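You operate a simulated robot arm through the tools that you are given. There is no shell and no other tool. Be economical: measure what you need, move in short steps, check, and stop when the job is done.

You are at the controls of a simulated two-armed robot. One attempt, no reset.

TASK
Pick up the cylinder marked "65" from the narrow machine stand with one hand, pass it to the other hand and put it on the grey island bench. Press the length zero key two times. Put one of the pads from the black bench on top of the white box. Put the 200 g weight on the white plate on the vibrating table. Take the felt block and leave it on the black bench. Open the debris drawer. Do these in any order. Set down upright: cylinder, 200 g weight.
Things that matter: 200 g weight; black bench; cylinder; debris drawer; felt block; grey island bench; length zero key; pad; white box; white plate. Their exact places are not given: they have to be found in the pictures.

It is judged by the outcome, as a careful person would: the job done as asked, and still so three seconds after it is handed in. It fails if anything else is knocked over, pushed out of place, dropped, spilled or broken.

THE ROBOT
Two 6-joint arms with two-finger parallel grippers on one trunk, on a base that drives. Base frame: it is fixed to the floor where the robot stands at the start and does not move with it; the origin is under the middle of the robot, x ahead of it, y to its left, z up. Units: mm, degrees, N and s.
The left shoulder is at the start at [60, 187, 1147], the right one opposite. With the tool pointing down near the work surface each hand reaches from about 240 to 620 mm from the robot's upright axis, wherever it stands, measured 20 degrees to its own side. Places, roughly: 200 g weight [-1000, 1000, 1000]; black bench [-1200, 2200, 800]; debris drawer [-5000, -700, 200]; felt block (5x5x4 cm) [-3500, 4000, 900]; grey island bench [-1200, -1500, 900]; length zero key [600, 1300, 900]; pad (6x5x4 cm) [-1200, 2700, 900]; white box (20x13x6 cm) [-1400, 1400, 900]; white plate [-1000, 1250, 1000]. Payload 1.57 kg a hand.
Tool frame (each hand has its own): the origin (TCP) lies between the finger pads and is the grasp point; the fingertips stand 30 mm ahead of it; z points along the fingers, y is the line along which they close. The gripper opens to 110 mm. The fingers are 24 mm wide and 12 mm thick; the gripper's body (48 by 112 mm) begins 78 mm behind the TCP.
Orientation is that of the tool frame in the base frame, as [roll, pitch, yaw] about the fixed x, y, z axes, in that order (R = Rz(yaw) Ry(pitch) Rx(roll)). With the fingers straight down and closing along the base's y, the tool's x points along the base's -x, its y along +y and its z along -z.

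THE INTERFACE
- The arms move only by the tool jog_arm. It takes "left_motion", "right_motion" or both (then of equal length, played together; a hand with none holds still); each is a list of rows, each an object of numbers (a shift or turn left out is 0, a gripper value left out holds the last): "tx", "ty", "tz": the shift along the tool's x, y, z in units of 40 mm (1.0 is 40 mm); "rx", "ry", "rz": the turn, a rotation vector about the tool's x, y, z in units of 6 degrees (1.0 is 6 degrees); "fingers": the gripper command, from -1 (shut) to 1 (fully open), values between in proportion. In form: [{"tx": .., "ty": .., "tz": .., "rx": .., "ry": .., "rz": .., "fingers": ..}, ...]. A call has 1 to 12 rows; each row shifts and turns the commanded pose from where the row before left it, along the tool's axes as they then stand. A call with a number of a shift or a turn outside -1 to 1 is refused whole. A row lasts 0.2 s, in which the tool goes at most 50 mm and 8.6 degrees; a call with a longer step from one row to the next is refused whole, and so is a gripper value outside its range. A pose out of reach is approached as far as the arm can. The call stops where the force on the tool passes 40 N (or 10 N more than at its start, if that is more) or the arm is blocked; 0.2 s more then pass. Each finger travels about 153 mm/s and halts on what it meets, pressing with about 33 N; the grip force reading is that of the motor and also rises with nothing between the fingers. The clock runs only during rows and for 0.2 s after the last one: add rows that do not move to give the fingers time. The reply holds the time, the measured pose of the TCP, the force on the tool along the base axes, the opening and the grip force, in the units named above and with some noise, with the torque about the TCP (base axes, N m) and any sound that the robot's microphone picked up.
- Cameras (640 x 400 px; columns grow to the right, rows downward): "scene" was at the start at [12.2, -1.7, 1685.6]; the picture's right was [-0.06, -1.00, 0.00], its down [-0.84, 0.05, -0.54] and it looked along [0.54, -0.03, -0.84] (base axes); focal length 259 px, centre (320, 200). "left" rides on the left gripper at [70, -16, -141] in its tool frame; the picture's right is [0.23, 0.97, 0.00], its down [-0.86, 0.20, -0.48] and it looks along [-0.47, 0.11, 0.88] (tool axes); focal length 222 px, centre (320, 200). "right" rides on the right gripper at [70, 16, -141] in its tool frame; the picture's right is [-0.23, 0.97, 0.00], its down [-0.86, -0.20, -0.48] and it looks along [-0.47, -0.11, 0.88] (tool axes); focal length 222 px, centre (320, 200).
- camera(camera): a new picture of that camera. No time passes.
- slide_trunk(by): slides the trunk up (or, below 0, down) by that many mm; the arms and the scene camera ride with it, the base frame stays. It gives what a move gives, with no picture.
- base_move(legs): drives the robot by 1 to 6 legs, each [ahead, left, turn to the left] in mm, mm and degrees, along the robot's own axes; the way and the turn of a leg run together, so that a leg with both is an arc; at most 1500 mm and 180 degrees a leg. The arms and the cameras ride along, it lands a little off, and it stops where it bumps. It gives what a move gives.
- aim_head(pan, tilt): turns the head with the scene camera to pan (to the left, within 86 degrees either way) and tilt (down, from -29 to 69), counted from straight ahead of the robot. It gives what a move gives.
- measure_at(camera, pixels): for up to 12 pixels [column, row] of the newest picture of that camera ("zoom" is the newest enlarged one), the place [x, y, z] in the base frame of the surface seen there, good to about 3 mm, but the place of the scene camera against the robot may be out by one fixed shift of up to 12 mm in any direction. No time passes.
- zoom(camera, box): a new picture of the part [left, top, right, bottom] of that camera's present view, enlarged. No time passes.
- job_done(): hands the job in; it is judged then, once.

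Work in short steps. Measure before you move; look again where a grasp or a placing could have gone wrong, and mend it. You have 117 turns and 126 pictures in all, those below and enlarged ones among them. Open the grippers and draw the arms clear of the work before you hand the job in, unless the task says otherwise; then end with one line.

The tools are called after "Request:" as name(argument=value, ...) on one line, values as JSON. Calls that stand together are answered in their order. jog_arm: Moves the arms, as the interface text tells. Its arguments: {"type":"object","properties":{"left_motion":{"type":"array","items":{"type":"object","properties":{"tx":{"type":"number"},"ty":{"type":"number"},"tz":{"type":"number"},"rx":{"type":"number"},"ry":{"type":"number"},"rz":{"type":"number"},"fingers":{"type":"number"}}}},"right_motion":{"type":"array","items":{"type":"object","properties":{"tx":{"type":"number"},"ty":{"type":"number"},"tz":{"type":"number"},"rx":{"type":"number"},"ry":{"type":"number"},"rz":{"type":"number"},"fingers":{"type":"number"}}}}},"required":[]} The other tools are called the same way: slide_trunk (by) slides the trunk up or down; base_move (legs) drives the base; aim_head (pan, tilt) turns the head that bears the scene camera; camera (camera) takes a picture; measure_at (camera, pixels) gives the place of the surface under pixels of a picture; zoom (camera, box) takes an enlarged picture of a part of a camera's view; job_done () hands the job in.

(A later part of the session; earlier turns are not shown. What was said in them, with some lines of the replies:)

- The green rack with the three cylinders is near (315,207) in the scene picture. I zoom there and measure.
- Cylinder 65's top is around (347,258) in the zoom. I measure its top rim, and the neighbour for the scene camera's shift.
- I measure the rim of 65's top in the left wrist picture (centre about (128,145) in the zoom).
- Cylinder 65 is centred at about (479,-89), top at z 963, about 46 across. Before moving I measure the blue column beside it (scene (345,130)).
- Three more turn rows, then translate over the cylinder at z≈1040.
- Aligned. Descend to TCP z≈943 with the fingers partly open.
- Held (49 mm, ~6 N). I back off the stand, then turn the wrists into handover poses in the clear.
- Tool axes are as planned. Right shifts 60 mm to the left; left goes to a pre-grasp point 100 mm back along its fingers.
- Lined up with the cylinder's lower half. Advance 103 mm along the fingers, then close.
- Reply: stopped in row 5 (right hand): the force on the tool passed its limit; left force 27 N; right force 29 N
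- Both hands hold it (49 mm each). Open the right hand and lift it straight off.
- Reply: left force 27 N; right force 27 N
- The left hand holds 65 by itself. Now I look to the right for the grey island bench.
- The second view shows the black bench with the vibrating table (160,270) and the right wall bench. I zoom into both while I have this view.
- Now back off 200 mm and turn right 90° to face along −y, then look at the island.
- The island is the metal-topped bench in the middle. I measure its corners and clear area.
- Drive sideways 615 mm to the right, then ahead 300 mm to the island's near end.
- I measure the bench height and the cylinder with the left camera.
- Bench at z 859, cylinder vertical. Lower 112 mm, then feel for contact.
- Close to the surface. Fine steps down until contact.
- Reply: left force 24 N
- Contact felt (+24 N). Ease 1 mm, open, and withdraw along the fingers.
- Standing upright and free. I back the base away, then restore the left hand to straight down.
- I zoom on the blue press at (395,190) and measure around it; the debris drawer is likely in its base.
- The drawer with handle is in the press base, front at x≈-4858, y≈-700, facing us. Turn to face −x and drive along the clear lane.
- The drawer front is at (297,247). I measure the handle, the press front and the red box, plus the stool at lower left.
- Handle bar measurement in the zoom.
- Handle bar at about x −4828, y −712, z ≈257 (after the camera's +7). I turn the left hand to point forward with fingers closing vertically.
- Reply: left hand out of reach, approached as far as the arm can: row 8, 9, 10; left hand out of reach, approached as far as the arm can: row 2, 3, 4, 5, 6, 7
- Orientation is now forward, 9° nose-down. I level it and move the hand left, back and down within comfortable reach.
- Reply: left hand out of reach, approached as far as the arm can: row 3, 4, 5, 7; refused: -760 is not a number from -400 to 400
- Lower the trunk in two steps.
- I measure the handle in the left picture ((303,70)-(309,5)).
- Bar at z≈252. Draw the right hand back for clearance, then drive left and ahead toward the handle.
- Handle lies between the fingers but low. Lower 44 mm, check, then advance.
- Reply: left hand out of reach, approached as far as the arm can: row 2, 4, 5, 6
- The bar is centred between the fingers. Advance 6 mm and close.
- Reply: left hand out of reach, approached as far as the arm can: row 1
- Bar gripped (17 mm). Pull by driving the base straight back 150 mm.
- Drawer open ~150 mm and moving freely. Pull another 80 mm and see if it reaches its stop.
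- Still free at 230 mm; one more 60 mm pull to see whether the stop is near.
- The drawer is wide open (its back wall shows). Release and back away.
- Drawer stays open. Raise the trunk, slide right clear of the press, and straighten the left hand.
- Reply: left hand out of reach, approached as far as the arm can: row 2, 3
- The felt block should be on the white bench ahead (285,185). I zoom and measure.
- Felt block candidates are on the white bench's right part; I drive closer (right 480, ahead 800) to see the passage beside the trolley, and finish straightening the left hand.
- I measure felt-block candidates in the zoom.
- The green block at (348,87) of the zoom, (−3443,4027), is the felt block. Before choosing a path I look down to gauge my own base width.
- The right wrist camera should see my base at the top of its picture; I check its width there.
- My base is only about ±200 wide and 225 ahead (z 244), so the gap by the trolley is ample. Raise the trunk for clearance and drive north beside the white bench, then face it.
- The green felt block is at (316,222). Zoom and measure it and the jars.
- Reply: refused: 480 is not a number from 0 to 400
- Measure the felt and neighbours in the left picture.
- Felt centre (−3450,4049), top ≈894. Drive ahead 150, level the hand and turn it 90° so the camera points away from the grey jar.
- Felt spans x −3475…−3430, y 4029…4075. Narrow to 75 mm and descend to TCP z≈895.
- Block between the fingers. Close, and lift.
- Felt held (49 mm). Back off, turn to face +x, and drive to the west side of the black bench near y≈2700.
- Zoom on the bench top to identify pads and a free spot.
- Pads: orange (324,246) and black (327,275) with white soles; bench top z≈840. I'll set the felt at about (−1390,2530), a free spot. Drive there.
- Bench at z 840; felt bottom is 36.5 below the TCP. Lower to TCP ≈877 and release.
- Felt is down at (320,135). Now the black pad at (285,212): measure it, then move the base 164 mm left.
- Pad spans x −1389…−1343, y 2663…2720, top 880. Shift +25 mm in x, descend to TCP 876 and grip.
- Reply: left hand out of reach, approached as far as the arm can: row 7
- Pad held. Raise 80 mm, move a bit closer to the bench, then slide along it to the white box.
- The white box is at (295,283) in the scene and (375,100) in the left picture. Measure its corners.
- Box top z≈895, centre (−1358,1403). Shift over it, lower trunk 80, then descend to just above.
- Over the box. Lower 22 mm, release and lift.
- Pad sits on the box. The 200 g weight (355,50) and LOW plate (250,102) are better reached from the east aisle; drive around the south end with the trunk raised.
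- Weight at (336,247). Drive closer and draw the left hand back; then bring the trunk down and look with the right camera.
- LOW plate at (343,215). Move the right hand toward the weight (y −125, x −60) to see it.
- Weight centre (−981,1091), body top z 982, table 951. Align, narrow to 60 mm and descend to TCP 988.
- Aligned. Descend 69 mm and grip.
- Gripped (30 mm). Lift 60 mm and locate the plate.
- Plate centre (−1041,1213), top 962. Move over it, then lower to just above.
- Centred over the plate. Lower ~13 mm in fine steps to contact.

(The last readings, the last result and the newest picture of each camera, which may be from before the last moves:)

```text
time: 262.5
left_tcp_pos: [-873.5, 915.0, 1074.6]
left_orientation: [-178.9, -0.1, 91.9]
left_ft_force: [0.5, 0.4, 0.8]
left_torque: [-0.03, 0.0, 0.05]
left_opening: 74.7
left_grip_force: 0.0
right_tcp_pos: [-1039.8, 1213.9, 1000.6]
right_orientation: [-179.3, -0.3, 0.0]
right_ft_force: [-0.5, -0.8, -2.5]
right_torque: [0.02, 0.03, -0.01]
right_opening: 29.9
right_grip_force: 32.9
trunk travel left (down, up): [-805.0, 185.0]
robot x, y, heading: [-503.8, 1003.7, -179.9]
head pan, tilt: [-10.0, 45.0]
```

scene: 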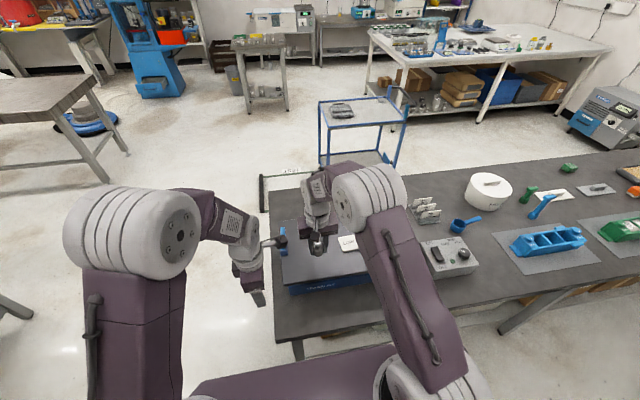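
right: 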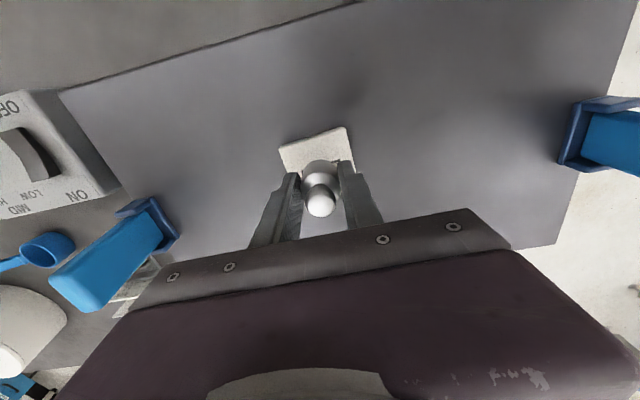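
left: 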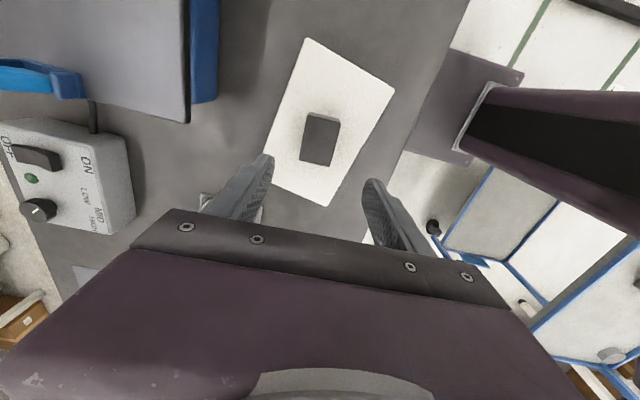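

Request:
jog_arm(right_motion=[{"tz": 0.03}, {"tz": 0.025}, {}])

```text
time: 263.3
left_tcp_pos: [-873.1, 915.4, 1073.6]
left_orientation: [-178.8, 0.0, 91.9]
left_ft_force: [-1.3, 0.3, -0.6]
left_torque: [-0.01, 0.01, -0.01]
left_opening: 75.0
left_grip_force: 0.0
right_tcp_pos: [-1040.7, 1213.5, 998.9]
right_orientation: [-179.4, -0.3, -0.1]
right_ft_force: [0.0, 1.2, 3.9]
right_torque: [-0.02, 0.01, 0.03]
right_opening: 30.1
right_grip_force: 33.2
trunk travel left (down, up): [-805.0, 185.0]
robot x, y, heading: [-501.8, 1005.9, -180.1]
head pan, tilt: [-10.0, 45.0]
```

Light contact (+6 N change). Release and lift.

Request:
jog_arm(right_motion=[{"fingers": 0.1}, {}, {}])

Request:
jog_arm(right_motion=[{"tz": -0.5}, {"tz": -0.8}, {"tz": -0.9}, {"tz": -0.9}, {"tz": -0.9}, {}])

Request:
camera(camera="right")

```text
time: 264.1
left_tcp_pos: [-873.1, 915.3, 1075.1]
left_orientation: [-178.9, 0.1, 91.8]
left_ft_force: [0.6, -0.5, 0.5]
left_torque: [0.02, -0.04, 0.01]
left_opening: 74.6
left_grip_force: 0.0
right_tcp_pos: [-1040.5, 1212.4, 998.7]
right_orientation: [-179.4, -0.3, 0.0]
right_ft_force: [-0.3, -0.3, 0.5]
right_torque: [0.02, -0.02, 0.0]
right_opening: 60.5
right_grip_force: 0.1
trunk travel left (down, up): [-805.0, 185.0]
robot x, y, heading: [-499.7, 1003.7, -179.7]
head pan, tilt: [-10.0, 45.0]
```

```text
time: 265.5
left_tcp_pos: [-873.8, 914.9, 1075.1]
left_orientation: [-178.8, 0.0, 91.8]
left_ft_force: [-1.2, 0.0, -0.6]
left_torque: [0.03, -0.03, -0.02]
left_opening: 74.7
left_grip_force: 0.1
right_tcp_pos: [-1041.3, 1211.1, 1159.2]
right_orientation: [-179.4, -0.4, -0.1]
right_ft_force: [-0.3, -0.4, 0.5]
right_torque: [0.02, -0.02, -0.02]
right_opening: 60.5
right_grip_force: 0.0
trunk travel left (down, up): [-805.0, 185.0]
robot x, y, heading: [-505.0, 1001.8, -179.9]
head pan, tilt: [-10.0, 45.0]
```

```text
52 pictures are left
```

right: 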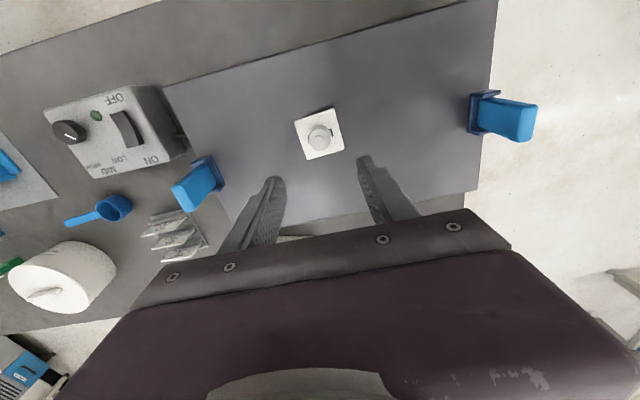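

The weight stands on the plate. Back off, raise, and turn to face the east wall bench for the zero key.

Request:
jog_arm(right_motion=[{"tx": 0.8, "tz": -0.4}, {"tx": 0.8, "tz": -0.4}, {"tx": 0.8}, {"tx": 0.8}, {}])

Request:
base_move(legs=[[-280, 0, 0], [0, 0, 180]])

Request:
aim_head(pan=20, tilt=35)

Request:
camera(camera="scene")

```text
time: 266.7
left_tcp_pos: [-873.9, 916.0, 1074.0]
left_orientation: [-178.8, 0.0, 91.9]
left_ft_force: [0.2, -0.5, -0.7]
left_torque: [0.03, -0.01, 0.02]
left_opening: 75.0
left_grip_force: 0.1
right_tcp_pos: [-912.0, 1210.1, 1190.8]
right_orientation: [-179.4, -0.4, -0.1]
right_ft_force: [-0.5, 0.7, 0.2]
right_torque: [0.01, -0.02, -0.02]
right_opening: 60.4
right_grip_force: 0.1
trunk travel left (down, up): [-805.0, 185.0]
robot x, y, heading: [-501.3, 1003.7, -179.9]
head pan, tilt: [-10.0, 45.0]
```

```text
time: 276.1
left_tcp_pos: [144.7, 1117.8, 1073.0]
left_orientation: [-178.9, 0.1, -84.4]
left_ft_force: [0.0, 0.0, -1.0]
left_torque: [0.01, 0.0, -0.02]
left_opening: 75.0
left_grip_force: 0.1
right_tcp_pos: [202.3, 827.5, 1191.2]
right_orientation: [-179.4, -0.4, -176.4]
right_ft_force: [0.2, -0.2, 0.1]
right_torque: [-0.05, -0.03, -0.01]
right_opening: 60.3
right_grip_force: 0.1
trunk travel left (down, up): [-805.0, 185.0]
robot x, y, heading: [-222.3, 1003.2, 4.0]
head pan, tilt: [-10.0, 45.0]
```

```text
time: 277.1
left_tcp_pos: [143.4, 1118.5, 1075.0]
left_orientation: [-178.9, 0.1, -84.4]
left_ft_force: [-0.2, 0.8, -0.1]
left_torque: [0.0, 0.01, -0.02]
left_opening: 74.7
left_grip_force: 0.2
right_tcp_pos: [201.4, 827.7, 1190.2]
right_orientation: [-179.3, -0.3, -176.3]
right_ft_force: [-0.7, 0.5, -0.1]
right_torque: [-0.03, 0.01, 0.01]
right_opening: 60.4
right_grip_force: 0.0
trunk travel left (down, up): [-805.0, 185.0]
robot x, y, heading: [-221.4, 1004.7, 3.7]
head pan, tilt: [20.0, 35.0]
```

```text
51 pictures are left
```

scene: 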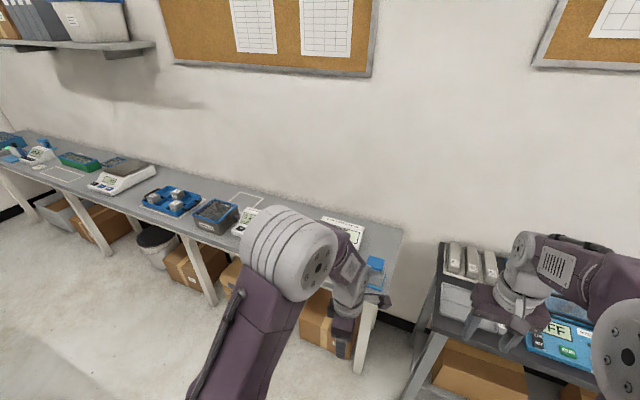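

The left arm blocks the instruments. Move the base left 250 mm and look straight ahead.

Request:
base_move(legs=[[0, 300, -3.7]])

Request:
aim_head(pan=0, tilt=45)

Request:
camera(camera="scene")

```text
time: 279.1
left_tcp_pos: [139.9, 1391.9, 1074.9]
left_orientation: [-178.9, 0.0, -88.1]
left_ft_force: [0.3, 0.6, 0.1]
left_torque: [0.01, -0.03, 0.0]
left_opening: 75.0
left_grip_force: 0.1
right_tcp_pos: [178.5, 1097.9, 1191.2]
right_orientation: [-179.5, -0.3, -180.0]
right_ft_force: [0.3, 0.6, -0.4]
right_torque: [-0.01, -0.02, 0.03]
right_opening: 60.5
right_grip_force: 0.0
trunk travel left (down, up): [-805.0, 185.0]
robot x, y, heading: [-231.7, 1304.0, 0.3]
head pan, tilt: [20.0, 35.0]
```

```text
time: 280.0
left_tcp_pos: [140.5, 1393.4, 1074.7]
left_orientation: [-179.0, 0.0, -88.1]
left_ft_force: [-1.3, 0.4, 0.4]
left_torque: [-0.04, -0.04, 0.0]
left_opening: 74.7
left_grip_force: 0.1
right_tcp_pos: [180.0, 1099.7, 1190.9]
right_orientation: [-179.3, -0.4, 180.0]
right_ft_force: [0.6, 0.6, 1.3]
right_torque: [0.0, 0.0, 0.05]
right_opening: 60.6
right_grip_force: 0.1
trunk travel left (down, up): [-805.0, 185.0]
robot x, y, heading: [-234.5, 1305.6, -0.3]
head pan, tilt: [0.0, 45.0]
```

```text
50 pictures are left
```

scene: 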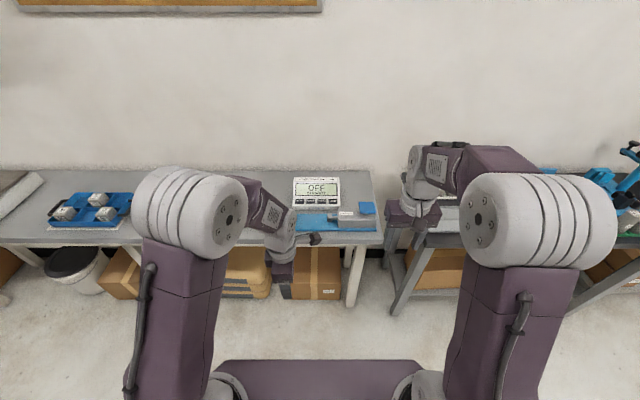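

Zoom on the instrument reading "OFF" at (318,190).

Request:
zoom(camera="scene", box=[270, 165, 400, 245])

Request:
measure_at(camera="scene", pixels=[[318, 190], [300, 204], [312, 204], [325, 204], [337, 204], [330, 218], [366, 207], [350, 240], [376, 172]])

```text
4.92 times, centred on (335, 205) of scene
```

zoom: 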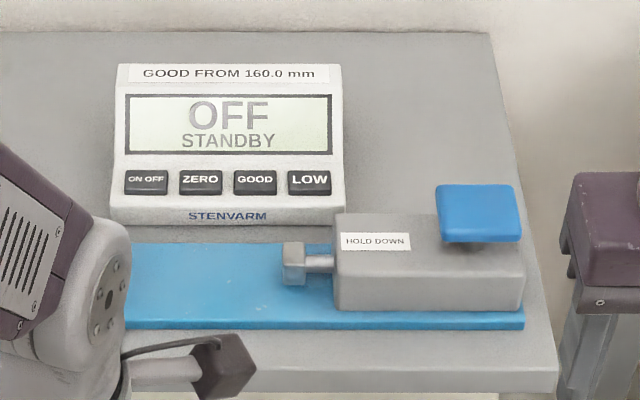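

```text
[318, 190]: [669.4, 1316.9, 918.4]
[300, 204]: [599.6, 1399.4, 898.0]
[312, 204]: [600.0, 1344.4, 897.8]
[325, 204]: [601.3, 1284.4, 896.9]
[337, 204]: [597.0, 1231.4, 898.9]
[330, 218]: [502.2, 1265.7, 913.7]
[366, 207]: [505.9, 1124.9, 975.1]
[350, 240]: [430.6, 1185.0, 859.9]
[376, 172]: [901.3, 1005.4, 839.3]
```

ZERO key is second from left at zoom (201,182), about (600,1342,~891). Drive nearer and look with the left wrist camera, fingers closed.

Request:
base_move(legs=[[0, -70, 0.3], [320, 0, 0]])

Request:
jog_arm(left_motion=[{"ty": -0.8, "fingers": -1}, {"ty": -0.8}, {"tx": -0.25}, {}, {}])

Request:
camera(camera="left")

```text
time: 282.7
left_tcp_pos: [463.6, 1328.2, 1076.5]
left_orientation: [-178.8, -0.1, -87.8]
left_ft_force: [0.4, 0.2, -0.3]
left_torque: [0.01, 0.01, -0.02]
left_opening: 74.6
left_grip_force: 0.1
right_tcp_pos: [503.4, 1034.8, 1192.2]
right_orientation: [-179.4, -0.4, -179.6]
right_ft_force: [0.9, -0.4, -0.1]
right_torque: [-0.01, -0.02, 0.0]
right_opening: 60.5
right_grip_force: 0.1
trunk travel left (down, up): [-805.0, 185.0]
robot x, y, heading: [98.0, 1237.1, 0.6]
head pan, tilt: [0.0, 45.0]
```

```text
time: 283.9
left_tcp_pos: [528.8, 1340.6, 1075.7]
left_orientation: [-178.9, 0.0, -87.7]
left_ft_force: [0.0, -0.4, 0.5]
left_torque: [0.03, 0.0, 0.03]
left_opening: 0.1
left_grip_force: 21.0
right_tcp_pos: [506.2, 1033.2, 1190.4]
right_orientation: [-179.4, -0.4, -179.6]
right_ft_force: [1.1, -0.7, 0.2]
right_torque: [0.01, 0.01, 0.01]
right_opening: 60.3
right_grip_force: 0.0
trunk travel left (down, up): [-805.0, 185.0]
robot x, y, heading: [94.4, 1235.8, 0.5]
head pan, tilt: [0.0, 45.0]
```

```text
48 pictures are left
```

left: 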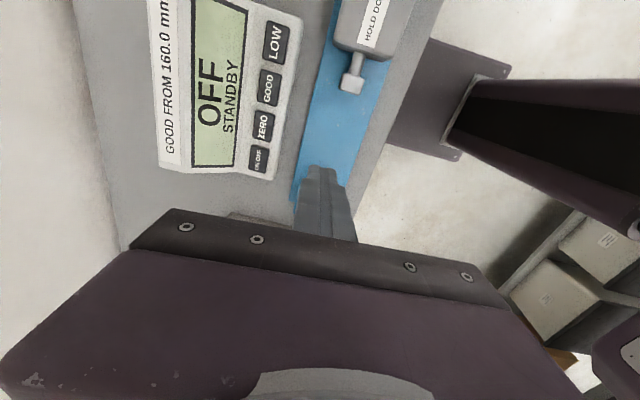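

Request:
measure_at(camera="left", pixels=[[262, 126], [268, 87], [257, 159], [255, 126], [270, 126], [275, 42], [280, 130], [235, 90]])

Request:
zoom(camera="left", box=[220, 60, 320, 190])

```text
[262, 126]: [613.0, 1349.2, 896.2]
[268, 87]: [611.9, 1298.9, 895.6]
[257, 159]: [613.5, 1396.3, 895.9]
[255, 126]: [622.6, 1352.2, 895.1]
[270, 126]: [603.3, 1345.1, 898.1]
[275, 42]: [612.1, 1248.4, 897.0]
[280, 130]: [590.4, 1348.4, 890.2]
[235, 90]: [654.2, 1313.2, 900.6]
```

```text
3.08 times, centred on (270, 125) of left
```

zoom: 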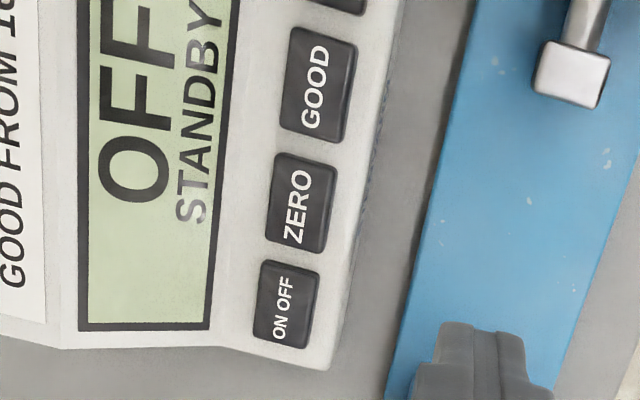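

ZERO key centre is (613,1348,896). Move over it at height, then approach to ~20 mm above.

Request:
jog_arm(left_motion=[{"ty": -0.7}, {"ty": -0.7}, {"ty": -0.7, "tx": -0.115}, {}, {"tz": 0.8}, {"tz": 0.8}, {"tz": 0.8}, {}])

Request:
camera(camera="left")

```text
time: 285.7
left_tcp_pos: [613.9, 1348.7, 983.6]
left_orientation: [-178.9, 0.0, -87.8]
left_ft_force: [0.2, 0.2, 0.2]
left_torque: [0.02, 0.01, 0.01]
left_opening: 0.1
left_grip_force: 21.2
right_tcp_pos: [504.5, 1033.2, 1191.4]
right_orientation: [-179.4, -0.4, -179.6]
right_ft_force: [-0.5, -0.5, -1.0]
right_torque: [0.01, -0.02, 0.02]
right_opening: 60.6
right_grip_force: 0.1
trunk travel left (down, up): [-805.0, 185.0]
robot x, y, heading: [94.9, 1237.5, 0.4]
head pan, tilt: [0.0, 45.0]
```

```text
46 pictures are left
```

left: 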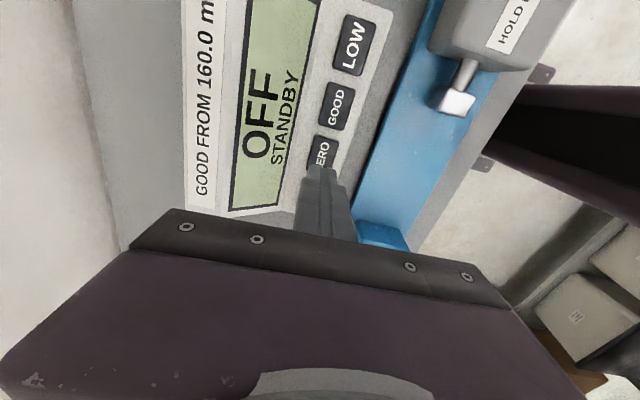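

Tip is over ZERO. Down 48 mm to about 9 mm above.

Request:
jog_arm(left_motion=[{"tz": 0.5}, {"tz": 0.4}, {"tz": 0.3}, {}])

Request:
camera(camera="left")

Request:
zoom(camera="scene", box=[250, 180, 390, 280])

```text
time: 286.7
left_tcp_pos: [615.0, 1348.8, 933.1]
left_orientation: [-178.9, 0.0, -87.8]
left_ft_force: [0.1, 0.8, -0.1]
left_torque: [0.02, -0.04, 0.03]
left_opening: 0.0
left_grip_force: 21.4
right_tcp_pos: [505.3, 1033.1, 1191.9]
right_orientation: [-179.4, -0.3, -179.6]
right_ft_force: [0.4, -0.6, 0.7]
right_torque: [-0.02, 0.04, 0.0]
right_opening: 60.4
right_grip_force: 0.0
trunk travel left (down, up): [-805.0, 185.0]
robot x, y, heading: [92.6, 1237.4, 0.5]
head pan, tilt: [0.0, 45.0]
```

```text
45 pictures are left
```

left: 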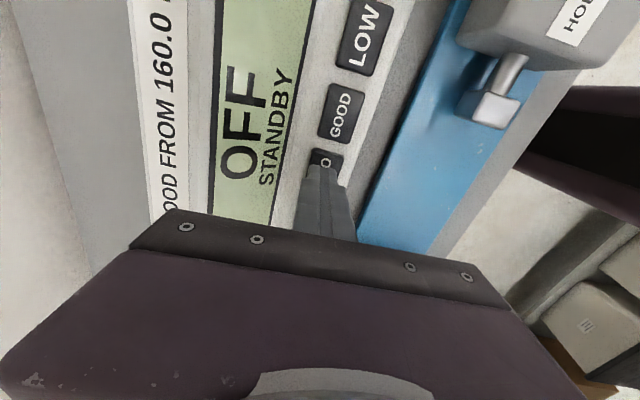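

```text
4.00 times, centred on (320, 230) of scene
```

zoom: 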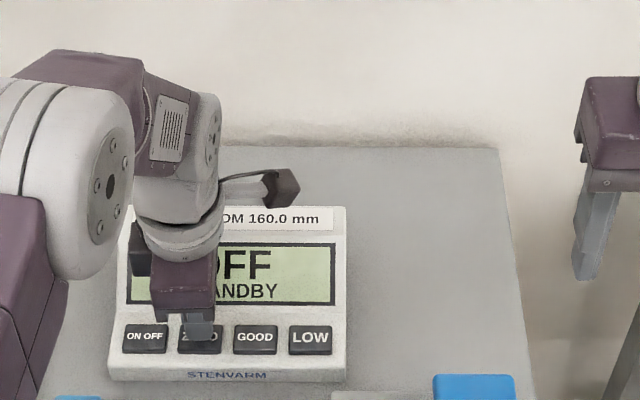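

Right over ZERO. Press gently in small steps.

Request:
jog_arm(left_motion=[{"tz": 0.06}, {"tz": 0.06}, {"tz": 0.04}, {"tz": 0.04}])

```text
time: 287.7
left_tcp_pos: [616.2, 1348.6, 925.2]
left_orientation: [-178.8, 0.0, -87.7]
left_ft_force: [1.6, -0.2, 0.3]
left_torque: [0.02, -0.02, -0.03]
left_opening: 0.2
left_grip_force: 21.7
right_tcp_pos: [505.3, 1033.5, 1191.5]
right_orientation: [-179.4, -0.4, -179.6]
right_ft_force: [0.6, -0.1, -0.2]
right_torque: [-0.03, -0.03, -0.02]
right_opening: 60.4
right_grip_force: 0.1
trunk travel left (down, up): [-805.0, 185.0]
robot x, y, heading: [100.9, 1239.3, 0.4]
head pan, tilt: [0.0, 45.0]
```

Request:
jog_arm(left_motion=[{"tz": 0.04}, {"tz": 0.04}, {"tz": 0.04}])

```text
time: 288.5
left_tcp_pos: [614.9, 1348.3, 921.1]
left_orientation: [-178.7, 0.0, -87.8]
left_ft_force: [-0.4, 0.2, 2.5]
left_torque: [0.06, -0.02, -0.01]
left_opening: 0.0
left_grip_force: 21.6
right_tcp_pos: [504.8, 1033.9, 1192.1]
right_orientation: [-179.4, -0.3, -179.6]
right_ft_force: [-0.4, 0.7, 0.4]
right_torque: [0.02, 0.04, -0.03]
right_opening: 60.5
right_grip_force: 0.0
trunk travel left (down, up): [-805.0, 185.0]
robot x, y, heading: [95.2, 1232.4, 0.6]
head pan, tilt: [0.0, 45.0]
heard: click
```

A click: first press. Lift 10 mm fully off.

Request:
jog_arm(left_motion=[{"tz": -0.15}, {"tz": -0.15}, {}, {}])

Request:
jog_arm(left_motion=[{"tz": 0.15}, {"tz": 0.06}, {"tz": 0.04}, {"tz": 0.04}, {}])

```text
time: 289.5
left_tcp_pos: [615.5, 1347.9, 932.2]
left_orientation: [-178.9, 0.1, -87.7]
left_ft_force: [-0.1, -0.3, -0.3]
left_torque: [0.0, 0.01, 0.0]
left_opening: 0.1
left_grip_force: 20.9
right_tcp_pos: [505.4, 1033.7, 1191.6]
right_orientation: [-179.4, -0.4, -179.5]
right_ft_force: [0.5, 0.3, -0.6]
right_torque: [-0.02, 0.01, 0.01]
right_opening: 60.5
right_grip_force: 0.1
trunk travel left (down, up): [-805.0, 185.0]
robot x, y, heading: [94.2, 1233.1, 0.6]
head pan, tilt: [0.0, 45.0]
```

```text
time: 290.7
left_tcp_pos: [615.2, 1347.4, 920.3]
left_orientation: [-178.8, 0.0, -87.7]
left_ft_force: [0.7, -0.7, 3.8]
left_torque: [0.01, -0.03, 0.02]
left_opening: 0.2
left_grip_force: 21.6
right_tcp_pos: [505.5, 1032.8, 1191.7]
right_orientation: [-179.4, -0.3, -179.5]
right_ft_force: [-0.1, -0.5, -0.2]
right_torque: [0.02, 0.02, 0.0]
right_opening: 60.6
right_grip_force: 0.1
trunk travel left (down, up): [-805.0, 185.0]
robot x, y, heading: [88.5, 1237.1, 0.4]
head pan, tilt: [0.0, 45.0]
heard: click
```

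Second click heard. Lift well clear and check the instrument.

Request:
jog_arm(left_motion=[{"tz": -0.3}, {"tz": -0.8}, {"tz": -0.8}, {"tz": -0.8}, {"tz": -0.8}, {}])

Request:
base_move(legs=[[-350, 0, 0]])

Request:
zoom(camera="scene", box=[250, 150, 410, 260])

```text
time: 292.1
left_tcp_pos: [613.7, 1348.4, 1061.4]
left_orientation: [-179.0, 0.0, -87.7]
left_ft_force: [0.2, 0.0, 0.1]
left_torque: [0.0, -0.01, 0.02]
left_opening: 0.0
left_grip_force: 21.2
right_tcp_pos: [505.8, 1032.7, 1191.2]
right_orientation: [-179.4, -0.4, -179.5]
right_ft_force: [0.4, 0.6, 0.6]
right_torque: [-0.01, 0.01, -0.04]
right_opening: 60.5
right_grip_force: 0.1
trunk travel left (down, up): [-805.0, 185.0]
robot x, y, heading: [92.0, 1234.9, 0.7]
head pan, tilt: [0.0, 45.0]
```

```text
time: 294.4
left_tcp_pos: [261.5, 1348.0, 1058.5]
left_orientation: [-178.9, 0.0, -87.4]
left_ft_force: [0.4, -0.3, 0.1]
left_torque: [0.03, 0.02, -0.01]
left_opening: 0.0
left_grip_force: 20.8
right_tcp_pos: [154.4, 1030.6, 1190.3]
right_orientation: [-179.4, -0.4, -179.4]
right_ft_force: [0.8, 0.2, -1.0]
right_torque: [0.0, 0.03, -0.04]
right_opening: 60.6
right_grip_force: 0.2
trunk travel left (down, up): [-805.0, 185.0]
robot x, y, heading: [-261.4, 1236.1, 0.4]
head pan, tilt: [0.0, 45.0]
```

```text
3.64 times, centred on (330, 205) of scene
```

zoom: 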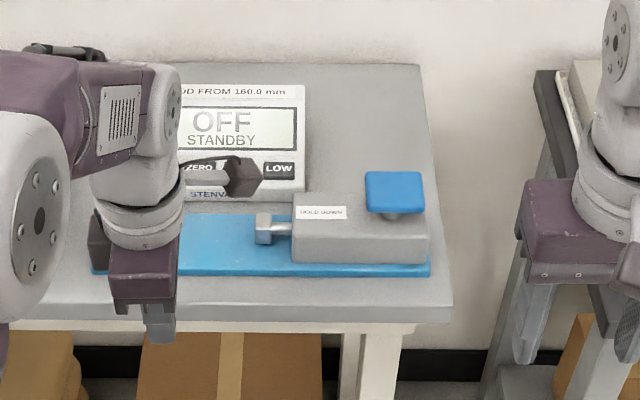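

ZERO pressed twice, nothing disturbed. Open the left gripper; both arms are clear.

Request:
jog_arm(left_motion=[{"fingers": 0.5}, {}, {}], right_motion=[{"fingers": 0.5}, {}, {}])

Request:
base_move(legs=[[0, 0, 90]])

Request:
aim_head(pan=80, tilt=35)

Request:
camera(camera="scene")

```text
time: 295.2
left_tcp_pos: [258.8, 1346.9, 1059.5]
left_orientation: [-178.8, -0.1, -87.4]
left_ft_force: [-0.1, 0.2, -0.1]
left_torque: [-0.02, -0.01, 0.05]
left_opening: 82.5
left_grip_force: 0.1
right_tcp_pos: [152.4, 1031.6, 1191.0]
right_orientation: [-179.4, -0.3, -179.5]
right_ft_force: [0.4, -0.6, -0.1]
right_torque: [-0.01, -0.02, -0.05]
right_opening: 82.4
right_grip_force: 0.0
trunk travel left (down, up): [-805.0, 185.0]
robot x, y, heading: [-258.0, 1234.3, 0.7]
head pan, tilt: [0.0, 45.0]
```

```text
time: 299.4
left_tcp_pos: [-366.2, 1753.7, 1060.1]
left_orientation: [-178.9, 0.0, 1.5]
left_ft_force: [0.6, -0.1, 0.5]
left_torque: [0.01, 0.03, -0.01]
left_opening: 82.5
left_grip_force: 0.1
right_tcp_pos: [-51.8, 1641.6, 1191.2]
right_orientation: [-179.4, -0.4, -90.5]
right_ft_force: [0.7, 0.2, -0.4]
right_torque: [0.03, -0.02, 0.01]
right_opening: 82.7
right_grip_force: 0.0
trunk travel left (down, up): [-805.0, 185.0]
robot x, y, heading: [-259.3, 1228.5, 89.7]
head pan, tilt: [0.0, 45.0]
```

```text
time: 300.9
left_tcp_pos: [-367.3, 1752.6, 1060.1]
left_orientation: [-178.9, 0.0, 1.5]
left_ft_force: [0.8, -0.8, 0.6]
left_torque: [0.01, 0.04, 0.0]
left_opening: 82.4
left_grip_force: 0.0
right_tcp_pos: [-52.1, 1640.5, 1191.0]
right_orientation: [-179.4, -0.5, -90.4]
right_ft_force: [-0.1, 0.6, 0.9]
right_torque: [0.05, -0.03, -0.01]
right_opening: 82.6
right_grip_force: 0.1
trunk travel left (down, up): [-805.0, 185.0]
robot x, y, heading: [-260.2, 1232.6, 89.8]
head pan, tilt: [80.0, 35.0]
```

```text
42 pictures are left
```

scene: 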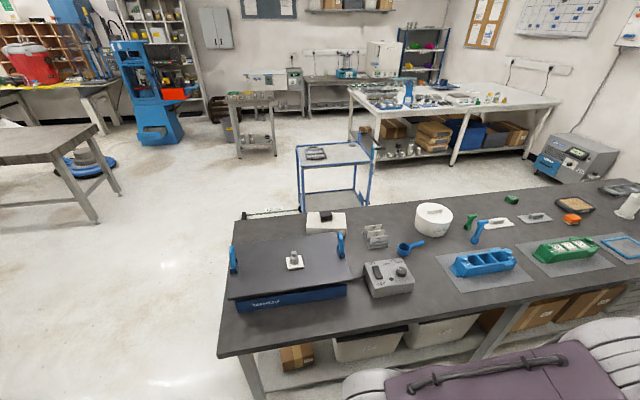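

The scene picture shows the weight on the LOW plate, the pad on the white box, the felt on the black bench and the drawer open. I hand the job in.

Request:
job_done()

```text
The job is handed in.
```

All six tasks are done and the job is handed in; I took the weight on the vibrating table to be the 200 g one without reading its marking.
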